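You operate a simulated robot arm through the tools that you are given. There is no shell and no other tool. Be economical: measure what you need, move in short steps, check, and stop when the job is done.

Carry out the task below with a simulated robot arm. There is one attempt and no reset: what you move stays moved.

TASK
Put things in order on the foot of the bed. At the end: the hand cream tub is in the blue bowl; the stopper stands where the hand cream tub stood; the teal pin stands on top of the yellow crumpled paper; the cream pin stands on top of the brown cedar block; whatever was shut is shut again. Leave all else as you found it, and nothing knocked over.

It is judged by the outcome, as a careful person would: the job done as asked, and still so three seconds after it is handed in. It fails if anything else is knocked over, pushed out of place, dropped, spilled or broken.

THE ROBOT
A 7-joint arm with a two-finger parallel gripper, fixed in place. Base frame: the origin is at the foot of the arm, x ahead of it, y to its left, z up; the work surface is at about z = 800. Lengths are in mm, angles in degrees, forces in N, time in s.
With the tool pointing down near the work surface it reaches from about 300 to 700 mm from the base axis. Its first joint turns from -66.0 to 66.0 degrees. Payload 1.57 kg.
Tool frame: the origin (TCP) lies between the finger pads and is the grasp point; the fingertips stand 30 mm ahead of it; z points along the fingers, y is the line along which they close. The gripper opens to 110 mm. The fingers are 24 mm wide and 12 mm thick; the gripper's body (48 by 112 mm) begins 78 mm behind the TCP.
Orientation is that of the tool frame in the base frame, as a unit quaternion [w, x, y, z]. With the fingers straight down and closing along the base's y, the tool's x points along the base's -x, its y along +y and its z along -z.

THE INTERFACE
- The arm moves only by the tool jog_arm. Its argument "rows" is a list of rows, each a list of 7 numbers: the shift along the base's x, y, z in mm, then the turn, a rotation vector about the base's x, y, z in degrees, then the closure in counts, from 0 (fully open) to 255 (shut). In form: [[dx, dy, dz, ax, ay, az, hand], ...]. A call has 1 to 10 rows; each row shifts and turns the commanded pose from where the row before left it. A row lasts 0.2 s, in which the tool goes at most 50 mm and 8.6 degrees; a call with a longer step from one row to the next is refused whole, and so is a gripper value outside its range. A pose out of reach is approached as far as the arm can. The call stops where the force on the tool passes 40 N (or 10 N more than at its start, if that is more) or the arm is blocked; 0.2 s more then pass. The fingers move at their own pace (about 108 mm/s each) and stop on an object; they squeeze with about 31 N. The grip force told is the motor's: it shows also when the fingers shut on nothing. Time passes only in rows, and 0.2 s behind the last, so rows that do not move let the fingers close. It gives the time, the measured TCP pose, the force on the tool (base axes), the opening and the grip force at its end, in the units of the frame above (readings bear some noise).
- Cameras (640 x 400 px; columns grow to the right, rows downward): "scene" is fixed at [163.3, -388.2, 1411.6]; the picture's right is [0.80, -0.61, 0.00], its down [-0.30, -0.40, -0.87] and it looks along [0.52, 0.69, -0.50] (base axes); focal length 367 px, centre (320, 200). "wrist" rides on the gripper at [-36, 0, -80] in the tool frame; the picture's right is [0.00, -1.00, 0.00], its down [0.97, 0.00, -0.24] and it looks along [0.24, 0.00, 0.97] (tool axes); focal length 218 px, centre (320, 200).
- snapshot(camera): a new picture of that camera. No time passes.
- probe_pixels(camera, pixels): for up to 12 pixels [column, row] of the newest picture of that camera ("zoom" is the newest enlarged one), the place [x, y, z] in the base frame of the surface seen there, good to about 2 mm. No time passes.
- zoom(camera, box): a new picture of the part [left, top, right, bottom] of that camera's present view, enlarged. No time passes.
- job_done(): hands the job in; it is judged then, once.

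Work in short steps. Measure before you move; look again where a grasp or a placing could have gone wrong, and mend it. You have 80 turns and 34 pictures in all, those below and enlarged ones among them. Open the gripper and draw the arm clear of the work before you hand the job in, unless the task says otherwise; then end with one line.

The tools are called after "Call:" as name(argument=value, ...) on one line, values as JSON. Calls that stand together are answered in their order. jog_arm: Moves the arm, as the interface text tells. Its arguments: {"type":"object","properties":{"rows":{"type":"array","items":{"type":"array","items":{"type":"number"}}}},"required":["rows"]} The other tools are called the same way: snapshot (camera) takes a picture; probe_pixels (camera, pixels) gives the place of the surface under pixels of a picture; zoom (camera, box) takes an enlarged picture of a part of a camera's view; job_done () hands the job in.

At the start:

```text
clock: 0.0
position: [361.1, 135.3, 1060.9]
orientation: [-0.001, -0.001, 1.0, -0.001]
force: [0.2, -0.8, 0.1]
finger_gap: 110.0
grasp_force: 0.1
```

scene: 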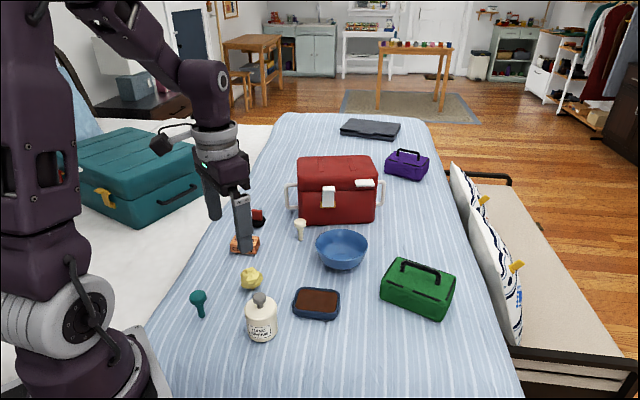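
wrist: 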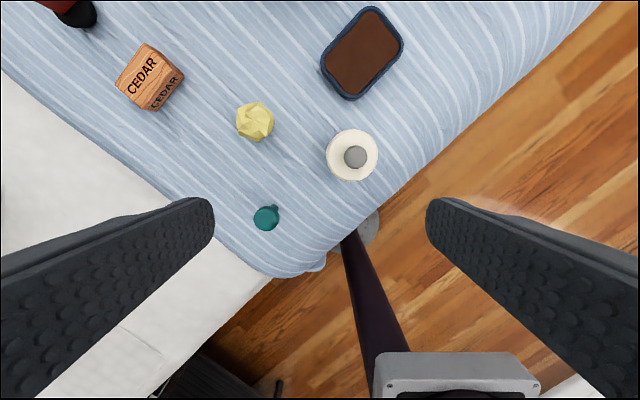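

The scene shows a bottle with a grey top, a teal pin, yellow paper, a cedar block, a cream pin and a red cooler; I can't identify the tub yet. I zoom in on the work areas.

Call:
zoom(camera="scene", box=[170, 200, 370, 350])

Call:
zoom(camera="scene", box=[270, 110, 470, 240])

```text
2.67 times, centred on (270, 275) of scene
```

zoom: 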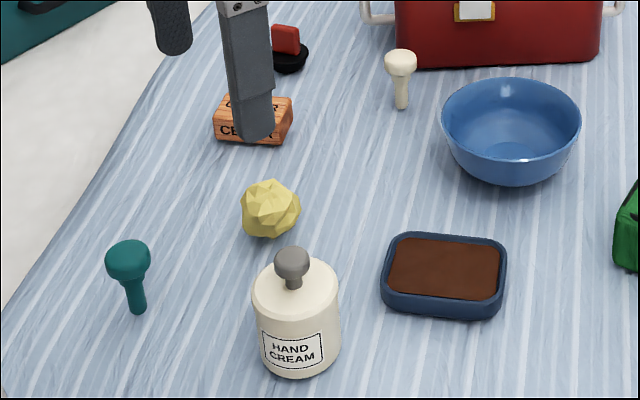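

```text
3.08 times, centred on (370, 175) of scene
```

zoom: 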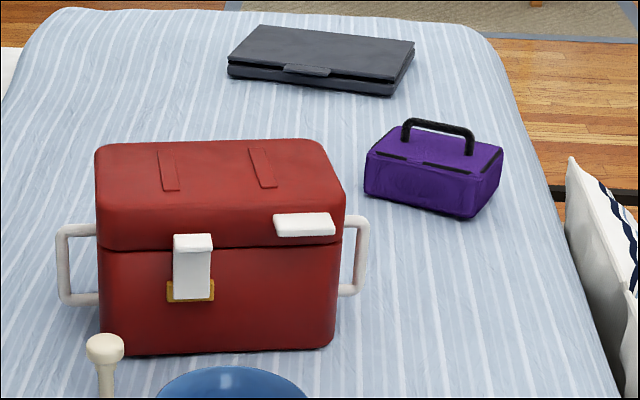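

The grey knob on the tub and the red/black thing behind the block both could be a "stopper", so I measure and look closer.

Call:
zoom(camera="scene", box=[235, 280, 295, 350])

Call:
zoom(camera="wrist", box=[300, 110, 410, 200])

Call:
zoom(camera="scene", box=[230, 195, 280, 235])

Call:
probe_pixels(camera="scene", pixels=[[259, 298], [252, 309], [264, 338], [198, 296], [201, 317], [251, 277], [300, 223], [300, 240], [342, 263], [257, 212], [258, 224], [316, 304]])

Call:
probe_pixels(camera="wrist", pixels=[[355, 156], [340, 160], [265, 219], [254, 122], [143, 70], [160, 92], [362, 52], [340, 185], [275, 208], [240, 140]])

```text
5.71 times, centred on (265, 315) of scene
```

zoom: 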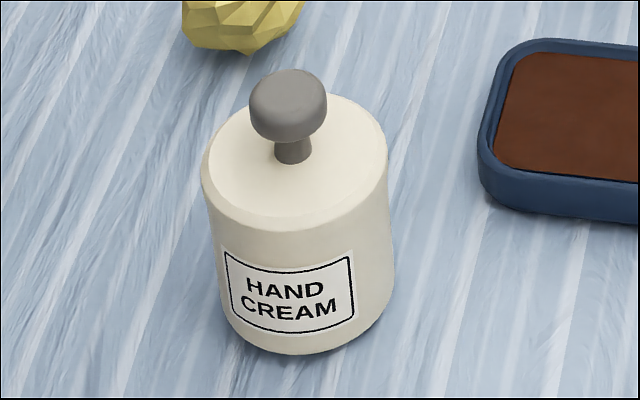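

```text
4.44 times, centred on (355, 155) of wrist
```

zoom: 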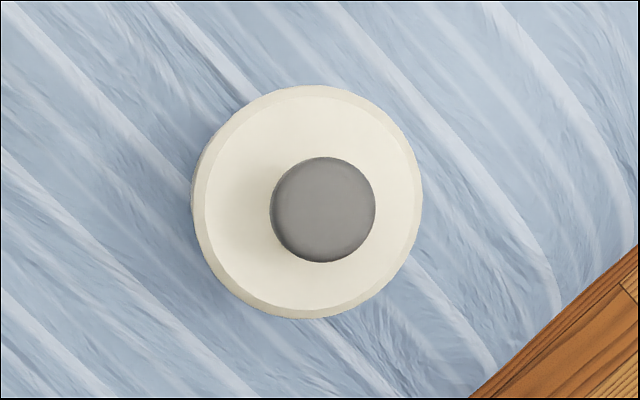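

```text
10.00 times, centred on (255, 215) of scene
```

zoom: 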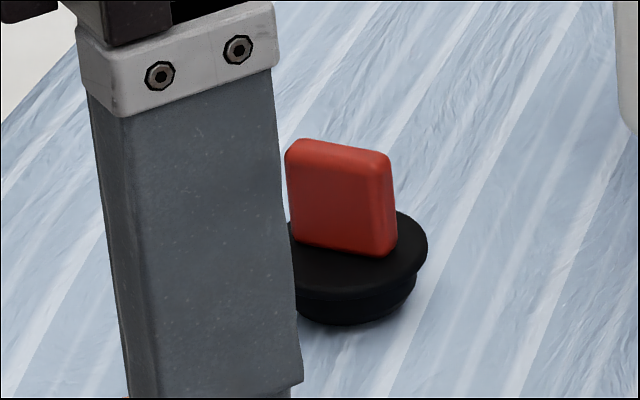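

```text
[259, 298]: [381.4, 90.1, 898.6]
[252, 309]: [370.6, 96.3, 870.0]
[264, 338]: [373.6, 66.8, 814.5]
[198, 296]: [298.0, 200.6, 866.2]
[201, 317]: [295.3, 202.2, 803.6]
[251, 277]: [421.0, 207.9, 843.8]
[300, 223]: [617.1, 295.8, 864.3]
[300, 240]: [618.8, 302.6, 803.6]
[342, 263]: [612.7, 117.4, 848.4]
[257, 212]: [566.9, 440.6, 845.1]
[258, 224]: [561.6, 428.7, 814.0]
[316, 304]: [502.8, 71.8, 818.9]
```

```text
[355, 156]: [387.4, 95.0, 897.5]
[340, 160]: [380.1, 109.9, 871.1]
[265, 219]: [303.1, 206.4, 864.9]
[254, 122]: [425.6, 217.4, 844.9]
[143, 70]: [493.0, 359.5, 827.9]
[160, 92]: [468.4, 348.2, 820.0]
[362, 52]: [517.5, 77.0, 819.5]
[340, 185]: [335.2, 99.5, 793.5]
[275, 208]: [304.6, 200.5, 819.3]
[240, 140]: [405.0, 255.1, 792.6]
```

The red-tabbed black plug looks like a sink stopper. The grey knob is concentric with the tub at (385.7, 95.8), so it is probably part of it. I'll grip the knob and lift a little; if the whole tub rises, that settles it.

Call:
jog_arm(rows=[[5, -8, -31, 0, 0, 0, 0], [5, -8, -31, 0, 0, 0, 0], [5, -8, -31, 0, 0, 0, 0], [5, -8, -31, 0, 0, 0, 0], [4.6, -7.5, -26, 0, 0, 0, 0], [0, 0, -4, 0, 0, 0, 0]])

Call:
zoom(camera="scene", box=[180, 220, 340, 350])

```text
clock: 1.4
position: [386.9, 94.2, 906.2]
orientation: [0.0, 0.0, 1.0, 0.001]
force: [-0.3, -0.7, -0.7]
finger_gap: 109.9
grasp_force: 0.1
```

```text
3.08 times, centred on (260, 285) of scene
```

zoom: 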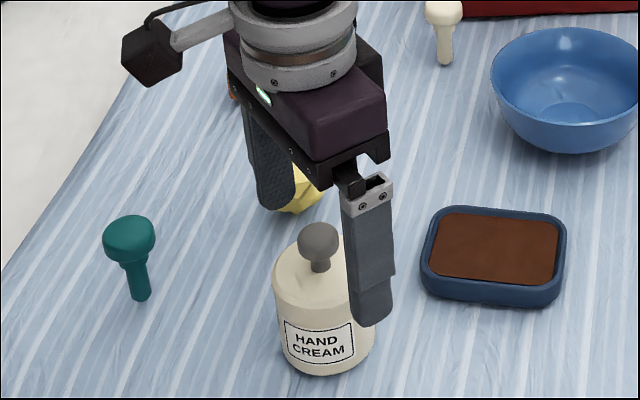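

The gripper straddles the knob with nothing else near the fingers. I close and lift slightly.

Call:
jog_arm(rows=[[0, 0, 0, 0, 0, 0, 255], [0, 0, 0, 0, 0, 0, 255], [0, 0, 0, 0, 0, 0, 255], [0, 0, 4, 0, 0, 0, 255], [0, 0, 6, 0, 0, 0, 255]])

Call:
zoom(camera="scene", box=[180, 220, 340, 350])

```text
clock: 2.6
position: [386.5, 94.3, 915.4]
orientation: [0.0, 0.0, 1.0, -0.001]
force: [0.5, 1.0, -1.1]
finger_gap: 23.5
grasp_force: 31.0
```

```text
3.08 times, centred on (260, 285) of scene
```

zoom: 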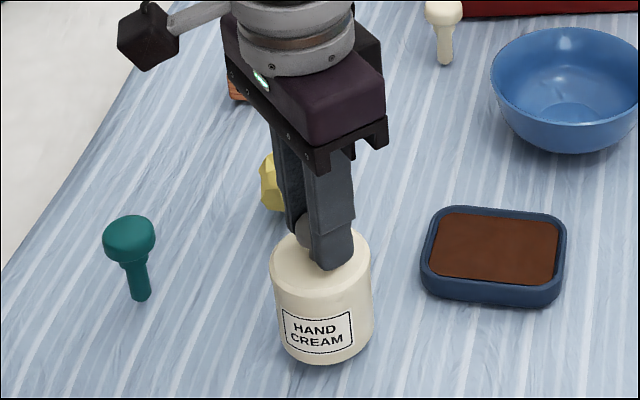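

The whole tub rose (its base moved up ~13 px in the zoom), so the knob is part of the tub and the stopper is the red/black plug. Next I measure the bowl.

Call:
probe_pixels(camera="scene", pixels=[[317, 243], [368, 243], [342, 232], [342, 257], [342, 246], [342, 250], [350, 246], [334, 246], [342, 240], [342, 278], [340, 253], [355, 246]])

Call:
zoom(camera="scene", box=[302, 220, 382, 280])

```text
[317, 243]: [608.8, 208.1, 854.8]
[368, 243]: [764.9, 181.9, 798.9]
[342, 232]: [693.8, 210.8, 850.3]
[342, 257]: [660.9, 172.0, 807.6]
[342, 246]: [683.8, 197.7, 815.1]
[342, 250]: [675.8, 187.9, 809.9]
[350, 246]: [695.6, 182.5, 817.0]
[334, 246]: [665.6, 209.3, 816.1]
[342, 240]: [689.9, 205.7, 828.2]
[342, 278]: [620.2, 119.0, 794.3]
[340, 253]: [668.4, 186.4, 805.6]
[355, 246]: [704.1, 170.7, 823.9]
```

```text
6.67 times, centred on (342, 250) of scene
```

zoom: 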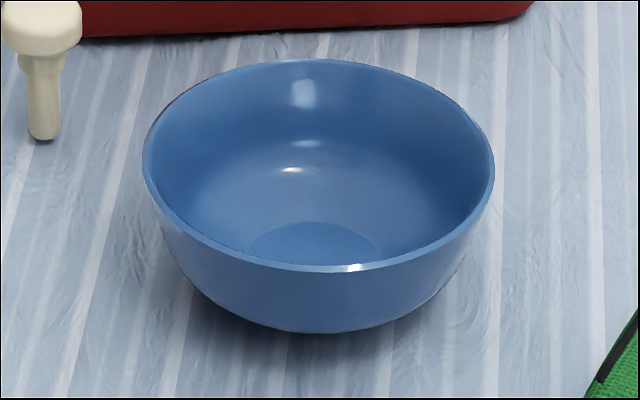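

Bowl: rim ~855, centre ≈ (653, 167), floor ~806; the tub's base is ~112 below the TCP. I lift the tub and carry it over the bowl.

Call:
jog_arm(rows=[[0, 0, 30, 0, 0, 0, 255], [0, 0, 35, 0, 0, 0, 255], [0, 0, 25, 0, 0, 0, 255], [38.1, 10.4, 0, 0, 0, 0, 255], [38.1, 10.4, 0, 0, 0, 0, 255], [38.1, 10.4, 0, 0, 0, 0, 255], [38.1, 10.4, 0, 0, 0, 0, 255], [38.1, 10.4, 0, 0, 0, 0, 255], [38.1, 10.4, 0, 0, 0, 0, 255], [38.1, 10.4, 0, 0, 0, 0, 255]])

Call:
zoom(camera="scene", box=[262, 160, 422, 290])

```text
clock: 4.8
position: [650.6, 167.8, 1006.9]
orientation: [-0.001, 0.0, 1.0, -0.001]
force: [-1.1, -0.8, -1.0]
finger_gap: 22.8
grasp_force: 31.4
```

```text
3.08 times, centred on (342, 225) of scene
```

zoom: 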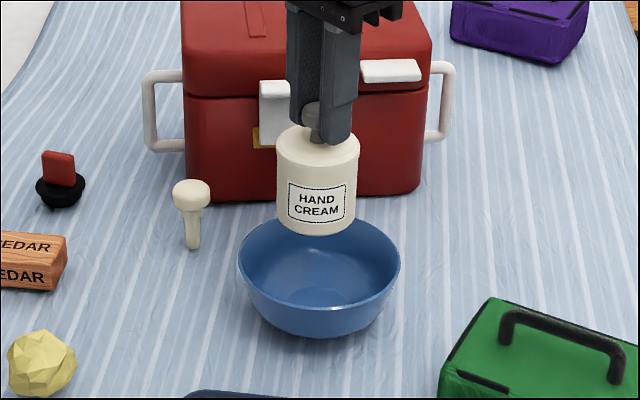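

Tub is over the bowl. I check the cooler's clearance before lowering.

Call:
probe_pixels(camera="scene", pixels=[[370, 215], [370, 192], [310, 190], [310, 218], [372, 172], [302, 170], [322, 190], [302, 160], [284, 190], [320, 224]])

```text
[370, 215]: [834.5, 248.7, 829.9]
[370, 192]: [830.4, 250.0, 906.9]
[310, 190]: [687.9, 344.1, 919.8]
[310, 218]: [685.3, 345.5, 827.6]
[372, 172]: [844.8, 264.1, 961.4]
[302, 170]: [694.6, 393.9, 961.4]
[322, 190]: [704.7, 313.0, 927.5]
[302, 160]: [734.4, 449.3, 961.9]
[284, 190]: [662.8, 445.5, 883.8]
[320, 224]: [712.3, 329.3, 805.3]
```

Plenty of clearance. Lowering until contact.

Call:
jog_arm(rows=[[1.5, -0.5, -35, 0, 0, 0, 255], [0, 0, -30, 0, 0, 0, 255], [0, 0, -12, 0, 0, 0, 255], [0, 0, -5, 0, 0, 0, 255], [0, 0, -3, 0, 0, 0, 255]])

Call:
zoom(camera="scene", box=[282, 180, 402, 280])

```text
clock: 6.0
position: [653.8, 168.2, 920.8]
orientation: [-0.001, 0.0, 1.0, 0.0]
force: [-1.3, 0.1, -1.6]
finger_gap: 23.5
grasp_force: 31.2
```

```text
4.00 times, centred on (342, 230) of scene
```

zoom: 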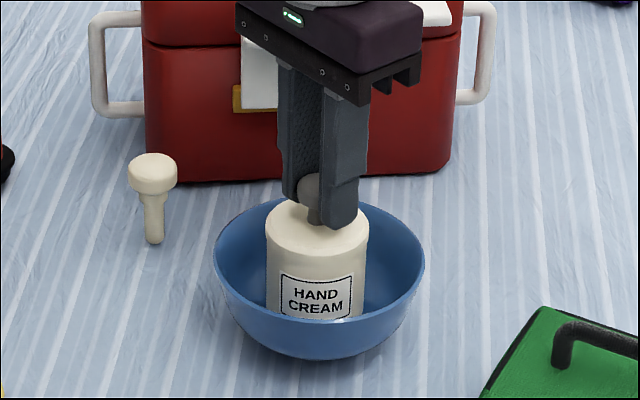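

No contact force yet; continue in small steps.

Call:
jog_arm(rows=[[0, 0, -2, 0, 0, 0, 255], [0, 0, -1.5, 0, 0, 0, 255], [0, 0, -1.5, 0, 0, 0, 255]])

```text
clock: 6.8
position: [654.6, 168.5, 917.2]
orientation: [0.0, -0.001, 1.0, -0.001]
force: [0.0, 0.9, -1.0]
finger_gap: 23.0
grasp_force: 30.6
```

Call:
jog_arm(rows=[[0, 0, -1.5, 0, 0, 0, 255], [0, 0, -1.5, 0, 0, 0, 255], [0, 0, -1.5, 0, 0, 0, 255]])

```text
clock: 7.6
position: [654.6, 168.2, 913.5]
orientation: [0.001, 0.0, 1.0, 0.0]
force: [-0.7, -1.3, 7.5]
finger_gap: 23.0
grasp_force: 30.6
```

Contact (7.5 N). Open slowly and retreat upward.

Call:
jog_arm(rows=[[0, 0, 0.5, 0, 0, 0, 190], [0, 0, 0, 0, 0, 0, 150], [0, 0, 0, 0, 0, 0, 120], [0, 0, 10, 0, 0, 0, 120], [0, 0, 30, 0, 0, 0, 120], [0, 0, 40, 0, 0, 0, 60], [0, 0, 40, 0, 0, 0, 0]])

Call:
snapshot(camera="scene")

Call:
snapshot(camera="wrist")

```text
clock: 9.2
position: [654.4, 167.1, 1023.8]
orientation: [-0.003, 0.0, 1.0, -0.003]
force: [0.0, -0.9, 0.7]
finger_gap: 109.9
grasp_force: 0.0
out of reach, approached as far as the arm can: row 7
```

```text
21 pictures are left
```

scene: 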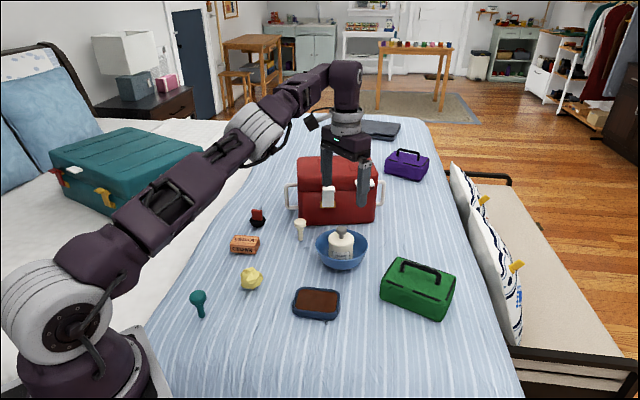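

```text
20 pictures are left
```

wrist: 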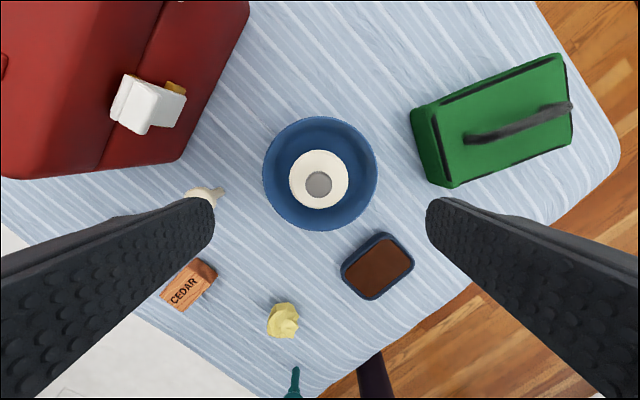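

The tub stands upright in the bowl. Now the stopper and cedar area: zoom and measure.

Call:
zoom(camera="scene", box=[222, 200, 312, 260])

Call:
probe_pixels(camera="scene", pixels=[[257, 212], [253, 211], [261, 211], [257, 217], [253, 216], [262, 217], [257, 225], [250, 218], [265, 219], [258, 209], [264, 225]])

```text
6.67 times, centred on (267, 230) of scene
```

zoom: 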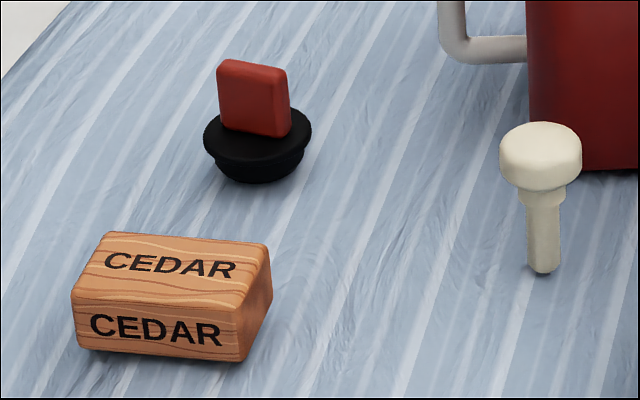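

```text
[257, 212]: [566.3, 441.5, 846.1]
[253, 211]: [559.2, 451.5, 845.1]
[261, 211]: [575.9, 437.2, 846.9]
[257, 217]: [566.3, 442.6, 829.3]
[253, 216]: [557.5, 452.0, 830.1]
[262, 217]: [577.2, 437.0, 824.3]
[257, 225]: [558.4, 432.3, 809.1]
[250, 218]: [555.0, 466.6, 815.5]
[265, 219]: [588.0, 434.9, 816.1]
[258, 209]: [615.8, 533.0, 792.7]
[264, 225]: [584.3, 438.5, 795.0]
```

The stopper's tab is centred ≈ (570, 448), top z ≈ 857, thin along (0.62, 0.79), at 725 mm radius, near the limit. I swing to (510, 400) with the tool yawed -38° first.

Call:
jog_arm(rows=[[-20.6, 33.3, -5, 0, 0, -5.44, 90], [-20.6, 33.3, -5, 0, 0, -5.44, 90], [-20.6, 33.3, -5, 0, 0, -5.44, 90], [-20.6, 33.3, -5, 0, 0, -5.44, 90], [-20.6, 33.3, -5, 0, 0, -5.44, 90], [-20.6, 33.3, -5, 0, 0, -5.44, 90], [-20.6, 33.3, -5, 0, 0, -5.44, 90]])

```text
clock: 10.8
position: [508.2, 400.0, 990.7]
orientation: [0.001, 0.327, 0.945, 0.0]
force: [-0.5, 0.3, -0.5]
finger_gap: 71.2
grasp_force: 0.1
```

Orientation right. Descend to 900 and extend outward to above the stopper.

Call:
jog_arm(rows=[[10, 8, -35, 0, 0, 0, 90], [10, 8, -35, 0, 0, 0, 90], [15, 12, -20, 0, 0, 0, 90], [15, 12, 0, 0, 0, 0, 90], [11, 8, 0, 0, 0, 0, 90]])

Call:
zoom(camera="scene", box=[202, 160, 322, 260])

Call:
snapshot(camera="wrist")

```text
clock: 12.0
position: [526.6, 414.3, 901.3]
orientation: [0.0, 0.324, 0.946, -0.001]
force: [-0.1, 0.1, -0.6]
finger_gap: 71.1
grasp_force: 0.2
out of reach, approached as far as the arm can: row 2, 3, 4, 5
```

```text
4.00 times, centred on (262, 210) of scene
```

zoom: 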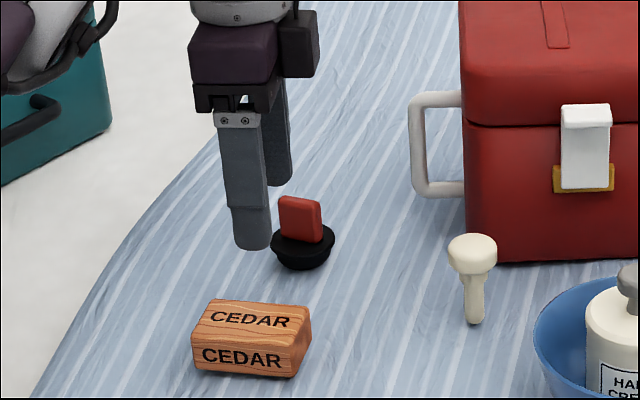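

```text
17 pictures are left
```

wrist: 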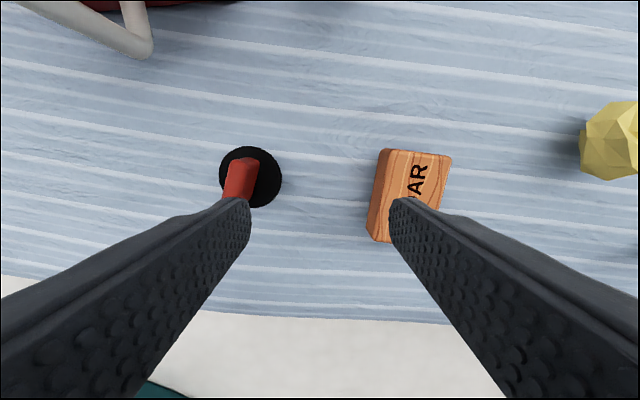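

A straight-down tool can't reach past ~672 mm radius. I'll back off, yaw by +89° so the fingers close across the tab's width, then tilt the fingers outward ~22° to gain reach.

Call:
jog_arm(rows=[[-10, -8, 15, 0, 0, 8.5, 90], [-10, -8, 15, 0, 0, 8.5, 90], [-5, -4, 15, 0, 0, 8.5, 90], [0, 0, 10, 0, 0, 8.5, 90], [0, 0, 0, 0, 0, 8.5, 90], [0, 0, 0, 0, 0, 8.5, 90], [0, 0, 0, 0, 0, 8.5, 90], [0, 0, 0, 0, 0, 8.5, 90], [0, 0, 0, 0, 0, 8.5, 90], [0, 0, 0, 0, 0, 8.5, 90]])

Call:
jog_arm(rows=[[0, 0, 0, 0, 0, 3.8, 90], [0, 0, 0, 5.7, -4.6, 0, 90], [0, 0, 0, 5.7, -4.6, 0, 90], [0, 0, 0, 5.7, -4.6, 0, 90]])

```text
clock: 14.2
position: [501.6, 393.6, 958.0]
orientation: [-0.001, -0.398, 0.917, 0.0]
force: [-1.0, -0.5, 0.7]
finger_gap: 71.0
grasp_force: 0.1
```

```text
clock: 15.2
position: [501.5, 393.9, 957.2]
orientation: [0.172, -0.421, 0.887, 0.084]
force: [0.6, -0.6, 0.2]
finger_gap: 71.1
grasp_force: 0.0
```

Tilted 22°. Now move to above the stopper at z ≈ 905.

Call:
jog_arm(rows=[[17, 13.5, -18, 0, 0, 0, 90], [17, 13.5, -18, 0, 0, 0, 90], [17, 13.5, -16, 0, 0, 0, 90], [17.5, 13.5, 0, 0, 0, 0, 90]])

Call:
snapshot(camera="wrist")

```text
clock: 16.2
position: [570.1, 447.6, 903.7]
orientation: [0.172, -0.421, 0.887, 0.083]
force: [0.1, 1.3, -0.6]
finger_gap: 71.3
grasp_force: 0.2
```

```text
16 pictures are left
```

wrist: 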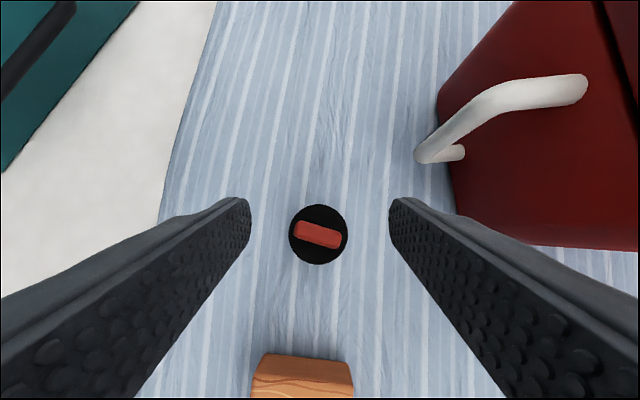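

Reached; the tab is centred at (319, 234) between the fingers but appears rotated ~14°. I probe its ends to check.

Call:
probe_pixels(camera="wrist", pixels=[[298, 229], [338, 239], [318, 229], [317, 239], [300, 224], [340, 232], [319, 234], [292, 238], [345, 238], [318, 208], [318, 262]])

```text
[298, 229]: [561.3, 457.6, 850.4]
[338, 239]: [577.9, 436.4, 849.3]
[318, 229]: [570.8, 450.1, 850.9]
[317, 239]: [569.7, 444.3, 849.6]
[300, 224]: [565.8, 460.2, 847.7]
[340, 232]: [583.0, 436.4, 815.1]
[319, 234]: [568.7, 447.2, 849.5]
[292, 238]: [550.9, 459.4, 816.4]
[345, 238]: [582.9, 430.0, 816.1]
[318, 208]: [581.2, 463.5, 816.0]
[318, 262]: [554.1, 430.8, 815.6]
```

True tab direction is −52°, so I yaw −13°, then descend to z = 853 (tips just above the disc at 816).

Call:
jog_arm(rows=[[0, 0, 0, 0, 0, -6.5, 90], [-0.4, -0.3, 0, 0, 0, -6.5, 90], [0, 0, -25, 0, 0, 0, 90], [0, 0, -20, 0, 0, 0, 90], [0, 0, -6, 0, 0, 0, 90]])

Call:
zoom(camera="scene", box=[202, 160, 322, 260])

```text
clock: 17.4
position: [571.0, 448.2, 855.4]
orientation: [0.179, -0.318, 0.929, 0.063]
force: [0.5, 0.7, 0.2]
finger_gap: 71.1
grasp_force: 0.0
```

```text
4.00 times, centred on (262, 210) of scene
```

zoom: 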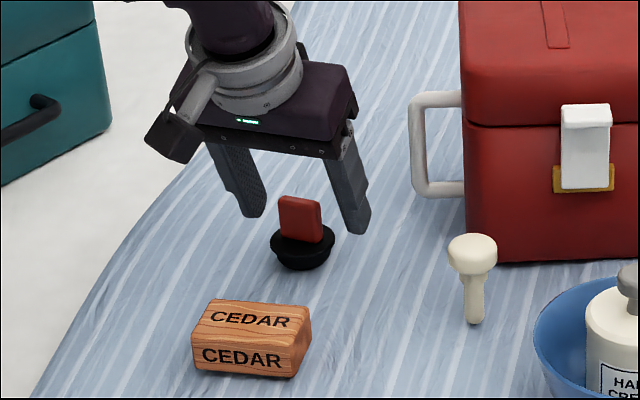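

Fingers straddle the tab. Lower 2 mm, close, and lift slightly.

Call:
jog_arm(rows=[[-0.8, -0.6, -2, 0, 0, 0, 90], [0, 0, 0, 0, 0, 0, 140], [0, 0, 0, 0, 0, 0, 200], [0, 0, 0, 0, 0, 0, 255], [0, 0, 0, 0, 0, 0, 255], [0, 0, 5, 0, 0, 0, 255], [0, 0, 10, 0, 0, 0, 255]])

Call:
zoom(camera="scene", box=[202, 160, 322, 260])

```text
clock: 19.0
position: [570.4, 447.9, 867.8]
orientation: [0.179, -0.317, 0.929, 0.061]
force: [0.4, 0.1, 0.1]
finger_gap: 30.7
grasp_force: 31.0
```

```text
4.00 times, centred on (262, 210) of scene
```

zoom: 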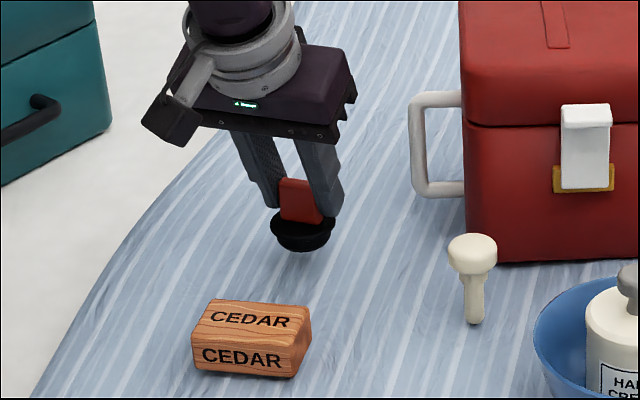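

Held level, bottom ~59 below the TCP. I lift and carry it inward toward the tub's old spot (385.7, 95.8), yawing −24° on the way.

Call:
jog_arm(rows=[[0, 0, 35, 0, 0, 0, 255], [-8, -15, 35, 0, 0, 0, 255], [-22, -41, 0, 0, 0, -3, 255], [-22, -41, 0, 0, 0, -3, 255], [-22, -41, 0, 0, 0, -3, 255], [-22, -41, 0, 0, 0, -3, 255], [-22, -41, 0, 0, 0, -3, 255], [-22, -41, 0, 0, 0, -3, 255], [-22, -41, 0, 0, 0, -3, 255], [-22, -41, 0, 0, 0, -3, 255]])

```text
clock: 21.2
position: [388.3, 101.9, 939.2]
orientation: [0.19, -0.117, 0.975, 0.023]
force: [-0.2, -0.2, 0.2]
finger_gap: 30.9
grasp_force: 31.0
```

Now lower over the target.

Call:
jog_arm(rows=[[-2.3, -5.8, -30, 0, 0, 0, 255], [0, 0, -30, 0, 0, 0, 255], [0, 0, -16, 0, 0, 0, 255], [0, 0, -4, 0, 0, 0, 255]])

Call:
zoom(camera="scene", box=[180, 240, 340, 350])

```text
clock: 22.2
position: [383.0, 97.1, 857.9]
orientation: [0.189, -0.118, 0.975, 0.024]
force: [0.3, -0.6, 0.2]
finger_gap: 30.6
grasp_force: 31.3
```

```text
3.64 times, centred on (260, 295) of scene
```

zoom: 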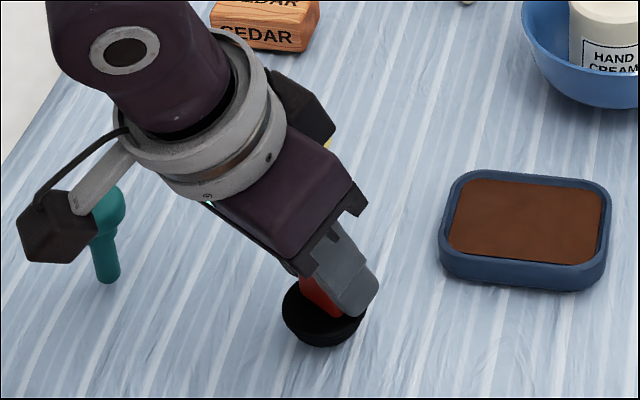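

Call:
jog_arm(rows=[[2.2, -1, -1.5, 0, 0, 0, 255], [0, 0, -1.5, 0, 0, 0, 255], [0, 0, -1.5, 0, 0, 0, 255]])

```text
clock: 23.0
position: [385.2, 95.6, 852.3]
orientation: [0.19, -0.117, 0.975, 0.024]
force: [-0.4, -2.4, 5.1]
finger_gap: 30.6
grasp_force: 31.2
```

Contact at 852. Open and rise straight up.

Call:
jog_arm(rows=[[0, 0, 0.3, 0, 0, 0, 170], [0, 0, 0, 0, 0, 0, 120], [0, 0, 0, 0, 0, 0, 110], [0, 0, 10, 0, 0, 0, 110], [0, 0, 35, 0, 0, 0, 110], [0, 0, 40, 0, 0, 0, 90], [0, 0, 40, 0, 0, 0, 60], [20, 0, 20, -1.8, 7.4, 0, 60], [20, 0, 0, -1.8, 7.4, 0, 60], [20, 0, 0, -1.6, 6.4, 0, 60]])

Call:
snapshot(camera="scene")

Call:
snapshot(camera="wrist")

```text
clock: 25.2
position: [445.7, 97.6, 998.1]
orientation: [0.001, -0.119, 0.993, 0.0]
force: [-0.5, -0.2, -0.3]
finger_gap: 84.3
grasp_force: 0.1
```

```text
12 pictures are left
```

scene: 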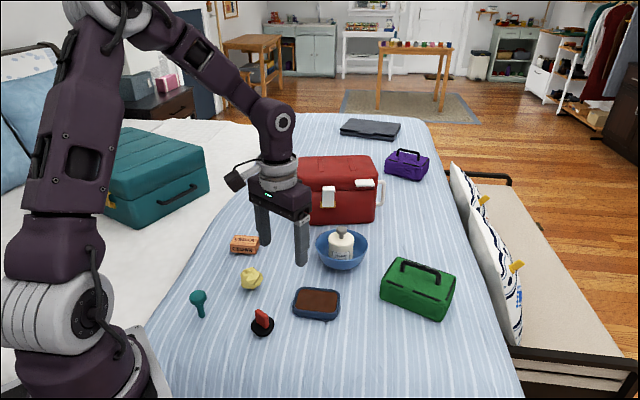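

```text
11 pictures are left
```

wrist: 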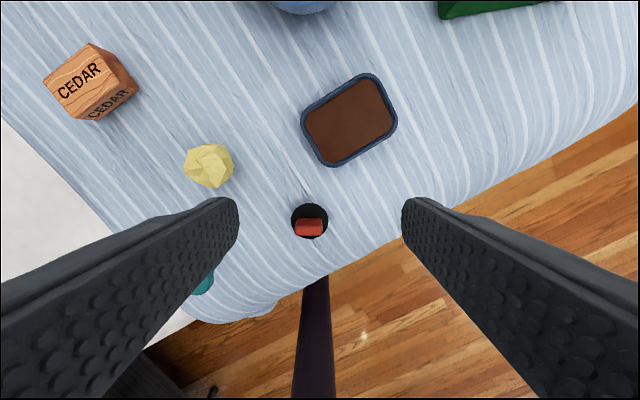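

The stopper stands on the tub's old spot. Next the paper: zoom on its top and on the teal pin.

Call:
zoom(camera="wrist", box=[176, 136, 240, 196])

Call:
probe_pixels(camera="wrist", pixels=[[196, 160], [202, 160], [208, 160], [214, 160], [202, 154], [208, 154], [214, 154], [202, 166], [208, 166], [214, 166], [208, 172], [202, 172]])

```text
6.67 times, centred on (208, 166) of wrist
```

zoom: 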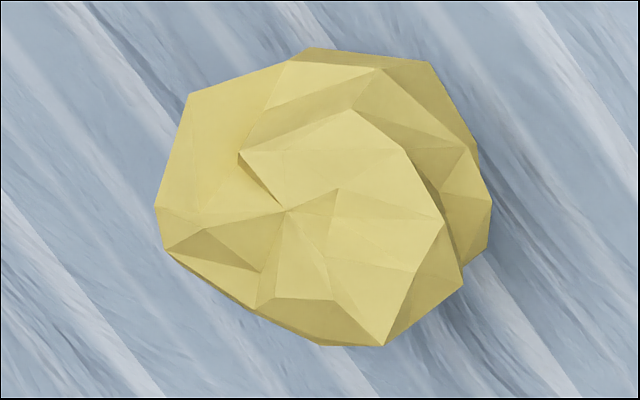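

```text
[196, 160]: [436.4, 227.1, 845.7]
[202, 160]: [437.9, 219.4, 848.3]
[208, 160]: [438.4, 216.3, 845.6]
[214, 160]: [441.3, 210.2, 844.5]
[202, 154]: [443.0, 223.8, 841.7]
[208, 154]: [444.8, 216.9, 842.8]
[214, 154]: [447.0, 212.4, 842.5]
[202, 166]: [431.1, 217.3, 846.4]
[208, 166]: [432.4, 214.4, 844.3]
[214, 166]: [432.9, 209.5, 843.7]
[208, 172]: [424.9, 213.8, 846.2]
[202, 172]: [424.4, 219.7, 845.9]
```

Call:
probe_pixels(camera="zoom", pixels=[[280, 150], [320, 150], [360, 150], [400, 190], [360, 190], [320, 190], [300, 240], [340, 230], [380, 230], [420, 230], [310, 280], [360, 275]])

Call:
probe_pixels(camera="zoom", pixels=[[220, 150], [250, 190], [220, 220], [300, 120], [350, 125], [270, 240], [390, 280], [340, 320], [440, 200], [340, 210], [300, 170], [340, 170]])

Call:
probe_pixels(camera="scene", pixels=[[198, 292], [192, 297], [205, 297], [198, 300], [201, 305], [201, 310], [202, 314], [200, 318], [263, 329], [250, 326]])

Call:
zoom(camera="scene", box=[180, 260, 280, 340])

```text
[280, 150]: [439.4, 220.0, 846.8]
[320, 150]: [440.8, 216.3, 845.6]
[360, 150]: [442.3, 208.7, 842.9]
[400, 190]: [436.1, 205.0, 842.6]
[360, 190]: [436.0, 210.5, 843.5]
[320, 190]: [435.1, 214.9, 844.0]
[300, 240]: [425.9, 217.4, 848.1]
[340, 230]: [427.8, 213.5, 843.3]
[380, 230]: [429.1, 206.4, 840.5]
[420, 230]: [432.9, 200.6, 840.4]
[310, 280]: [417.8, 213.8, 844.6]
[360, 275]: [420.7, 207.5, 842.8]
```

```text
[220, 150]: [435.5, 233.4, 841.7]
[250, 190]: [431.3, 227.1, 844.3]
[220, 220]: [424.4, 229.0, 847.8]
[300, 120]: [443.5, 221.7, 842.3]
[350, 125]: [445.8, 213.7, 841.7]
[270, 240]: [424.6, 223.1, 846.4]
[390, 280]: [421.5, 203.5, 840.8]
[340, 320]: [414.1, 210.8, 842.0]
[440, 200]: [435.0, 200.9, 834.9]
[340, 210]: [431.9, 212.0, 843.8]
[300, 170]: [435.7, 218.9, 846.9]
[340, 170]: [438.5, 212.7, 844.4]
```

```text
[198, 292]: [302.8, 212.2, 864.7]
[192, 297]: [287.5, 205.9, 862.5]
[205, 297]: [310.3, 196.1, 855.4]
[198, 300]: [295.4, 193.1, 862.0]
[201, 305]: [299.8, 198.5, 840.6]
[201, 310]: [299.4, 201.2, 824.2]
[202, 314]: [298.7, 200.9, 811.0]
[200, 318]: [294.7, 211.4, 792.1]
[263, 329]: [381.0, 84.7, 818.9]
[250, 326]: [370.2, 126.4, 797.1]
```

```text
5.00 times, centred on (230, 300) of scene
```

zoom: 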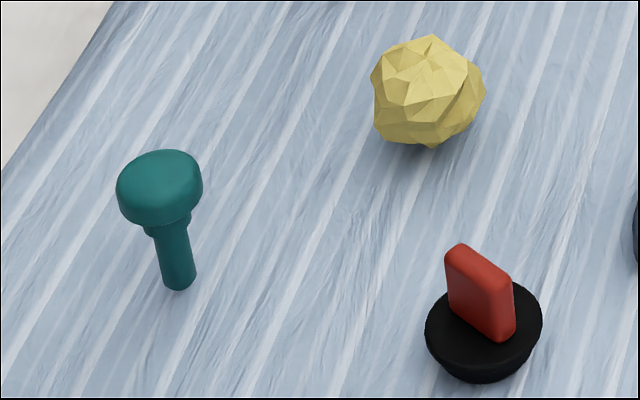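

The paper has a near-flat plateau at about (430, 220), z ≈ 846. I move over the teal pin (~(302, 206)) and look straight down for an accurate centre.

Call:
jog_arm(rows=[[-28.5, 21.7, -9.6, 0, 0, 0, 60], [-28.5, 21.7, -9.6, 0, 0, 0, 60], [-28.5, 21.7, -9.6, 0, 0, 0, 60], [-28.5, 21.7, -9.6, 0, 0, 0, 60], [-28.5, 21.7, -9.6, 0, 0, 0, 60]])

Call:
snapshot(camera="wrist")

```text
clock: 26.4
position: [304.0, 205.3, 947.8]
orientation: [0.001, -0.119, 0.993, 0.002]
force: [-0.7, -0.7, -0.2]
finger_gap: 84.4
grasp_force: 0.0
```

```text
8 pictures are left
```

wrist: 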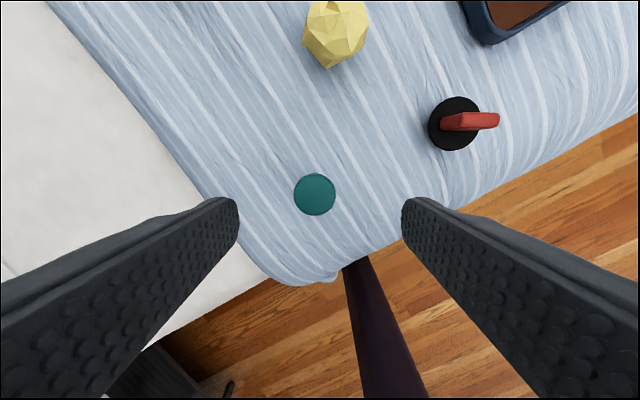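

Head at (315, 194): offset +3.9 mm along tool y, so centre ≈ (303.1, 209.1). Correct, descend to 855, close, and lift.

Call:
jog_arm(rows=[[-0.9, 3.8, -30, 0, 0, 0, 60], [0, 0, -35, 0, 0, 0, 90], [0, 0, -20, 0, 0, 0, 120], [0, 0, -8, 0, 0, 0, 140], [0, 0, 0, 0, 0, 0, 160], [0, 0, 0, 0, 0, 0, 180], [0, 0, 0, 0, 0, 0, 220], [0, 0, 0, 0, 0, 0, 255]])

Call:
zoom(camera="scene", box=[150, 250, 280, 340])

```text
clock: 28.2
position: [304.1, 206.8, 857.9]
orientation: [0.001, -0.118, 0.993, 0.001]
force: [0.1, 0.4, -0.7]
finger_gap: 32.5
grasp_force: 31.0
```

```text
4.44 times, centred on (215, 295) of scene
```

zoom: 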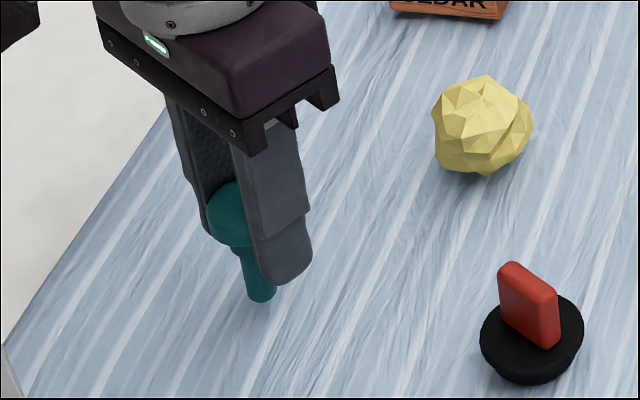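

Pin gripped (32.5 mm gap). Lift and carry to the paper at (431, 219), staying high, then look.

Call:
jog_arm(rows=[[0, 0, 5, 0, 0, 0, 255], [0, 0, 35, 0, 0, 0, 255], [0, 0, 40, 0, 0, 0, 255], [32, 3, 0, 0, 0, 0, 255], [32, 3, 0, 0, 0, 0, 255], [32, 3, 0, 0, 0, 0, 255], [31, 3, 0, 0, 0, 0, 255], [0, 0, -15, 0, 0, 0, 255]])

Call:
zoom(camera="scene", box=[190, 200, 310, 300])

```text
clock: 30.0
position: [428.6, 221.6, 922.8]
orientation: [0.001, -0.119, 0.993, 0.0]
force: [-0.3, 0.8, 0.6]
finger_gap: 32.4
grasp_force: 30.7
```

```text
4.00 times, centred on (250, 250) of scene
```

zoom: 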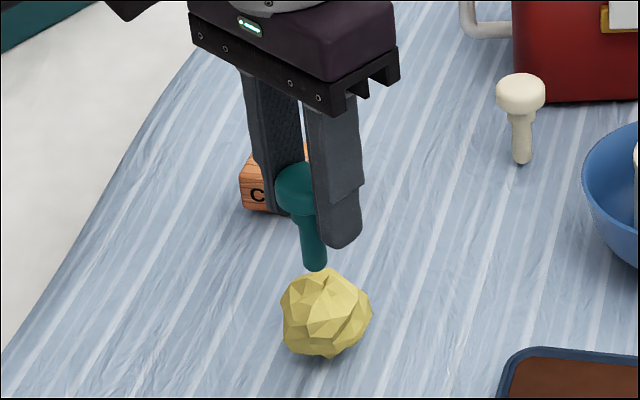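

The stem is parallel to the finger edges, so the pin is upright. Probe the foot position.

Call:
probe_pixels(camera="zoom", pixels=[[315, 262], [309, 245], [312, 255], [305, 255], [322, 262], [315, 270]])

```text
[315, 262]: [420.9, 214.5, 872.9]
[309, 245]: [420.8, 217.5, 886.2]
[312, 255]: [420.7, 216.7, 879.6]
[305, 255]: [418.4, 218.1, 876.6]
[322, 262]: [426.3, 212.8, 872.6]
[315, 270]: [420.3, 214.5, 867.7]
```

Foot centre ≈ (425.5, 220); shift +4 in x and lower gently to contact.

Call:
jog_arm(rows=[[4, -0.5, -4, 0, 0, 0, 255], [0, 0, -4, 0, 0, 0, 255], [0, 0, -2, 0, 0, 0, 255], [0, 0, -1.5, 0, 0, 0, 255]])

```text
clock: 31.0
position: [432.8, 221.2, 910.3]
orientation: [0.001, -0.119, 0.993, 0.001]
force: [-1.4, -0.1, 0.3]
finger_gap: 33.0
grasp_force: 31.0
```

Call:
jog_arm(rows=[[0, 0, -1, 0, 0, 0, 255], [0, 0, -1, 0, 0, 0, 255], [0, 0, -1, 0, 0, 0, 255]])

```text
clock: 31.8
position: [432.6, 221.1, 908.6]
orientation: [0.002, -0.119, 0.993, 0.002]
force: [-1.0, 0.9, 18.1]
finger_gap: 32.8
grasp_force: 30.8
```

Contact at ~909 (18 N). Ease back 0.8 mm and look before releasing.

Call:
jog_arm(rows=[[0, 0, 0.8, 0, 0, 0, 255]])

Call:
zoom(camera="scene", box=[210, 220, 290, 300])

```text
clock: 32.2
position: [432.1, 220.4, 908.1]
orientation: [0.0, -0.119, 0.993, 0.001]
force: [0.4, 0.4, 9.5]
finger_gap: 32.3
grasp_force: 30.7
```

```text
5.00 times, centred on (250, 260) of scene
```

zoom: 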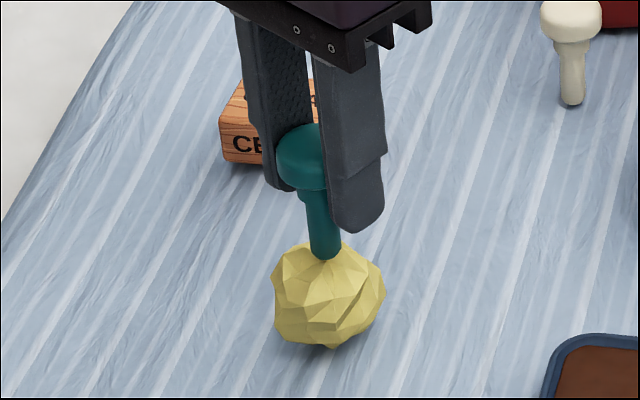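

Foot sits on the paper's top plateau. Open just a little (so I can re-catch it) and look.

Call:
jog_arm(rows=[[0, 0, 0.5, 0, 0, 0, 255], [0, 0, 0, 0, 0, 0, 178], [0, 0, 0, 0, 0, 0, 172], [0, 0, 0, 0, 0, 0, 166], [0, 0, 0, 0, 0, 0, 160], [0, 0, 0, 0, 0, 0, 160], [0, 0, 0, 0, 0, 0, 160]])

Call:
zoom(camera="scene", box=[210, 220, 290, 300])

```text
clock: 33.8
position: [432.8, 221.6, 909.4]
orientation: [0.001, -0.119, 0.993, 0.001]
force: [-0.8, 0.1, -0.3]
finger_gap: 41.1
grasp_force: 0.0
```

```text
5.00 times, centred on (250, 260) of scene
```

zoom: 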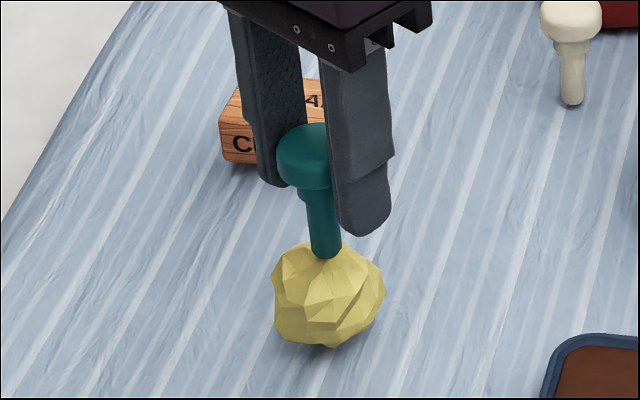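

The pin stands free. Open fully and rise; also probe the cream pin and cedar in the scene picture.

Call:
jog_arm(rows=[[0, 0, 0, 0, 0, 0, 130], [0, 0, 0, 0, 0, 0, 100], [0, 0, 8, 0, 0, 0, 90], [0, 0, 30, 0, 0, 0, 90], [0, 0, 40, 0, 0, 0, 90], [0, 0, 20, 0, 0, 0, 90]])

Call:
snapshot(camera="scene")

Call:
probe_pixels(camera="scene", pixels=[[300, 220], [295, 223], [305, 223], [300, 226], [300, 232], [301, 238], [238, 237], [258, 238], [236, 240], [255, 243], [246, 239], [262, 238]])

```text
clock: 35.2
position: [432.8, 219.9, 1007.1]
orientation: [0.001, -0.118, 0.993, 0.001]
force: [0.1, 0.0, 0.5]
finger_gap: 71.1
grasp_force: 0.0
```

```text
3 pictures are left
```

scene: 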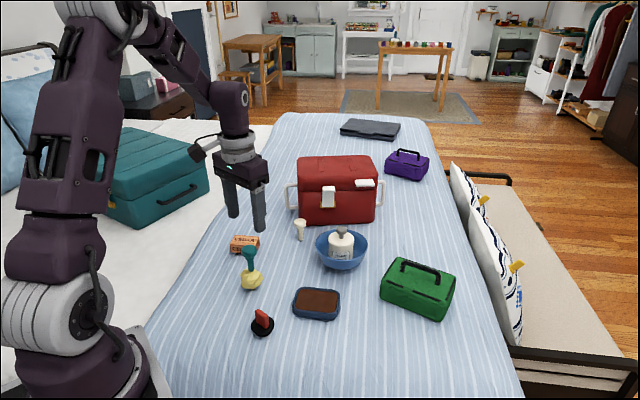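

```text
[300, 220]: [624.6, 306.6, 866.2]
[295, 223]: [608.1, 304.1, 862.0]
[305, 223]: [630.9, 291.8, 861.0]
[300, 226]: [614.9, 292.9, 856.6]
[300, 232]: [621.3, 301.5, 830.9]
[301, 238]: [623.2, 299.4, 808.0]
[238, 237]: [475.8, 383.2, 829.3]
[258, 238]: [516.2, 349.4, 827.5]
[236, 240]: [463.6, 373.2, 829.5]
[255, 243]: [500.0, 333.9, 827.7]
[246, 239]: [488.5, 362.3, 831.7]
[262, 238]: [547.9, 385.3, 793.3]
```

The teal pin stands. Cream pin axis ≈ (624, 304), r = 694, so I use an outward tilt of 18° with yaw 26°; cedar top centre ≈ (490, 360), z 830. Approach to a hover above the pin.

Call:
jog_arm(rows=[[26, 11, -9, 0, 0, 6.2, 90], [26, 11, -9, 0, 0, 6.2, 90], [26, 11, -9, 2.63, -5.4, 0, 90], [26, 11, -9, 2.63, -5.4, 0, 90], [26, 11, -9, 2.63, -5.4, 0, 90], [25, 11, -10, 0, 0, 0, 90], [25, 11, -20, 0, 0, 0, 90], [11, 7, -15, 0, 0, 0, 90]])

Call:
snapshot(camera="wrist")

```text
clock: 37.0
position: [624.6, 306.4, 917.0]
orientation: [0.154, -0.224, 0.962, 0.037]
force: [0.4, -0.2, -0.6]
finger_gap: 71.2
grasp_force: 0.0
```

```text
2 pictures are left
```

wrist: 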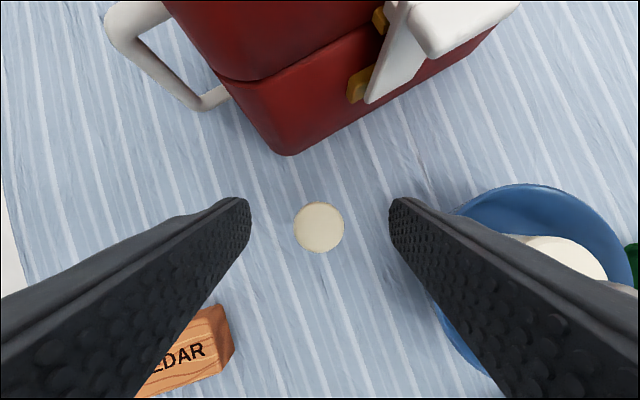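

Head at (319, 227), nearly centred. Probe head centre and edges, and cedar top corners visible.

Call:
probe_pixels(camera="wrist", pixels=[[319, 227], [298, 227], [341, 227], [319, 206], [319, 248], [218, 310], [222, 350], [190, 340], [228, 338]])

```text
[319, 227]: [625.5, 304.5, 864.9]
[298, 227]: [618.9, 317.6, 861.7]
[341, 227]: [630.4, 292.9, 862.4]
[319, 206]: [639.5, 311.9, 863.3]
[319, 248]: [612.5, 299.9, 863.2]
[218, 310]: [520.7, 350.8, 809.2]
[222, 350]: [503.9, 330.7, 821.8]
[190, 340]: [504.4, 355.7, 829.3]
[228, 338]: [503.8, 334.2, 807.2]
```

Centre ≈ (625.3, 305.3). Descend to 858 and close gradually.

Call:
jog_arm(rows=[[0.7, -1.1, -25, 0, 0, 0, 90], [0, 0, -22, 0, 0, 0, 110], [0, 0, -12, 0, 0, 0, 130], [0, 0, 0, 0, 0, 0, 150]])

```text
clock: 38.0
position: [625.8, 304.6, 857.2]
orientation: [0.153, -0.223, 0.962, 0.036]
force: [-0.1, 0.7, 0.5]
finger_gap: 45.2
grasp_force: 0.1
```

Call:
jog_arm(rows=[[0, 0, 0, 0, 0, 0, 170], [0, 0, 0, 0, 0, 0, 185], [0, 0, 0, 0, 0, 0, 220], [0, 0, 0, 0, 0, 0, 255], [0, 0, 0, 0, 0, 0, 255]])

```text
clock: 39.2
position: [624.6, 304.6, 857.5]
orientation: [0.153, -0.223, 0.962, 0.036]
force: [-1.0, -0.2, 0.4]
finger_gap: 32.8
grasp_force: 30.9
```

Gripped. Lift and carry to above the cedar block centre ≈ (487.5, 360.5).

Call:
jog_arm(rows=[[0, 0, 5, 0, 0, 0, 255], [0, 0, 35, 0, 0, 0, 255], [0, 0, 40, 0, 0, 0, 255], [-34.3, 14, 0, 0, 0, 0, 255], [-34.3, 14, 0, 0, 0, 0, 255], [-34.3, 14, 0, 0, 0, 0, 255], [-34.3, 14, 0, 0, 0, 0, 255], [0, 0, -25, 0, 0, 0, 255], [0, 0, -10, 0, 0, 0, 255]])

Call:
zoom(camera="scene", box=[200, 190, 290, 260])

```text
clock: 41.2
position: [486.2, 359.1, 903.6]
orientation: [0.154, -0.222, 0.962, 0.036]
force: [-0.2, 0.7, -0.1]
finger_gap: 32.6
grasp_force: 30.8
```

```text
5.71 times, centred on (245, 225) of scene
```

zoom: 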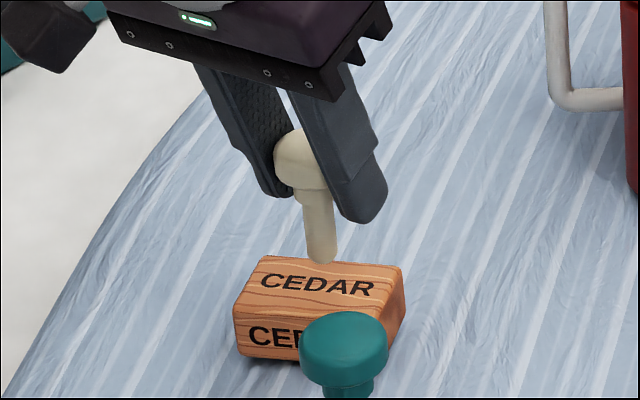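

Foot projected to land near the block's top centre (320, 289). Probe the stem for verticality, then lower.

Call:
probe_pixels(camera="zoom", pixels=[[316, 210], [318, 225], [320, 240], [322, 255], [320, 285], [300, 300], [350, 275]])

Call:
jog_arm(rows=[[0, 0, -4, 0, 0, 0, 255], [0, 0, -2, 0, 0, 0, 255], [0, 0, -1.5, 0, 0, 0, 255]])

```text
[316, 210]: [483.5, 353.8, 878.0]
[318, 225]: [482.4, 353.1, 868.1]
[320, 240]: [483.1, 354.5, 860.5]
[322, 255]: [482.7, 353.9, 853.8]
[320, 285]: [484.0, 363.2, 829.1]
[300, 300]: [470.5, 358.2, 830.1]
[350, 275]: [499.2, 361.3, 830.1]
```

```text
clock: 42.0
position: [488.0, 358.7, 895.5]
orientation: [0.153, -0.223, 0.962, 0.037]
force: [-0.5, -0.1, -1.1]
finger_gap: 32.4
grasp_force: 30.7
```

Vertical. Continue to contact.

Call:
jog_arm(rows=[[0, 0, -1.2, 0, 0, 0, 255], [0, 0, -1, 0, 0, 0, 255], [0, 0, -1, 0, 0, 0, 255]])

```text
clock: 42.8
position: [488.1, 360.5, 891.5]
orientation: [0.153, -0.223, 0.962, 0.036]
force: [0.3, 0.0, -0.4]
finger_gap: 32.5
grasp_force: 31.5
```

Call:
jog_arm(rows=[[0, 0, -0.8, 0, 0, 0, 255], [0, 0, -0.7, 0, 0, 0, 255]])

```text
clock: 43.4
position: [486.2, 360.4, 891.0]
orientation: [0.153, -0.223, 0.962, 0.037]
force: [-0.1, 0.1, 0.5]
finger_gap: 32.4
grasp_force: 30.7
```

Call:
jog_arm(rows=[[0, 0, -0.7, 0, 0, 0, 255], [0, 0, -0.7, 0, 0, 0, 255]])

```text
clock: 44.0
position: [486.7, 360.3, 889.2]
orientation: [0.154, -0.223, 0.962, 0.036]
force: [-0.6, -0.8, -0.3]
finger_gap: 32.3
grasp_force: 31.4
```

Call:
jog_arm(rows=[[0, 0, -0.8, 0, 0, 0, 255], [0, 0, -0.8, 0, 0, 0, 255]])

```text
clock: 44.6
position: [487.7, 359.6, 888.0]
orientation: [0.153, -0.222, 0.962, 0.036]
force: [-0.8, 0.0, -0.3]
finger_gap: 32.2
grasp_force: 31.1
```

Call:
jog_arm(rows=[[0, 0, -0.8, 0, 0, 0, 255], [0, 0, -0.8, 0, 0, 0, 255]])

```text
clock: 45.2
position: [486.7, 359.8, 886.0]
orientation: [0.155, -0.223, 0.962, 0.037]
force: [-1.3, -2.3, 14.9]
finger_gap: 32.5
grasp_force: 30.9
```

Contact at 886. Ease off 0.6 mm, release slowly, then rise straight up and draw back.

Call:
jog_arm(rows=[[0, 0, 0.7, 0, 0, 0, 255], [0, 0, 0, 0, 0, 0, 178], [0, 0, 0, 0, 0, 0, 170], [0, 0, 0, 0, 0, 0, 160], [0, 0, 0, 0, 0, 0, 140], [0, 0, 0, 0, 0, 0, 110], [0, 0, 0, 0, 0, 0, 90], [0, 0, 10, 0, 0, 0, 90], [0, 0, 35, 0, 0, 0, 90], [0, 0, 45, 0, 0, 0, 90]])

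Call:
jog_arm(rows=[[0, 0, 35, 0, 0, 0, 60], [-30, -25, 20, 0, 0, 0, 0], [-30, -25, 0, 0, 0, 0, 0], [-30, -25, 0, 0, 0, 0, 0], [0, 0, 0, 0, 0, 0, 0]])

Call:
snapshot(camera="scene")

```text
clock: 47.4
position: [489.1, 358.8, 978.0]
orientation: [0.155, -0.223, 0.962, 0.037]
force: [0.3, -0.4, 0.3]
finger_gap: 71.3
grasp_force: 0.1
```

```text
clock: 48.6
position: [397.3, 285.4, 1033.6]
orientation: [0.154, -0.224, 0.962, 0.036]
force: [1.1, 0.2, -0.2]
finger_gap: 110.0
grasp_force: 0.1
```

```text
0 pictures are left
```

scene: 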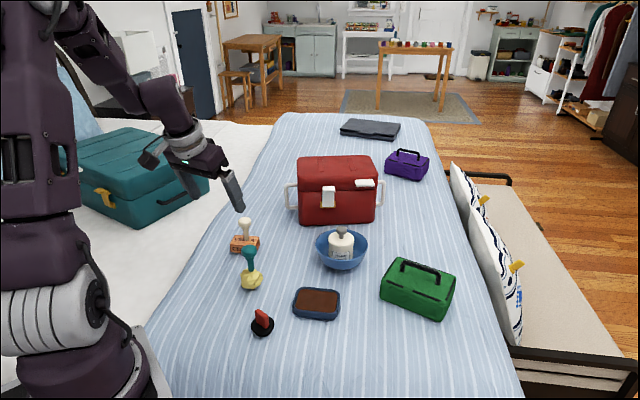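

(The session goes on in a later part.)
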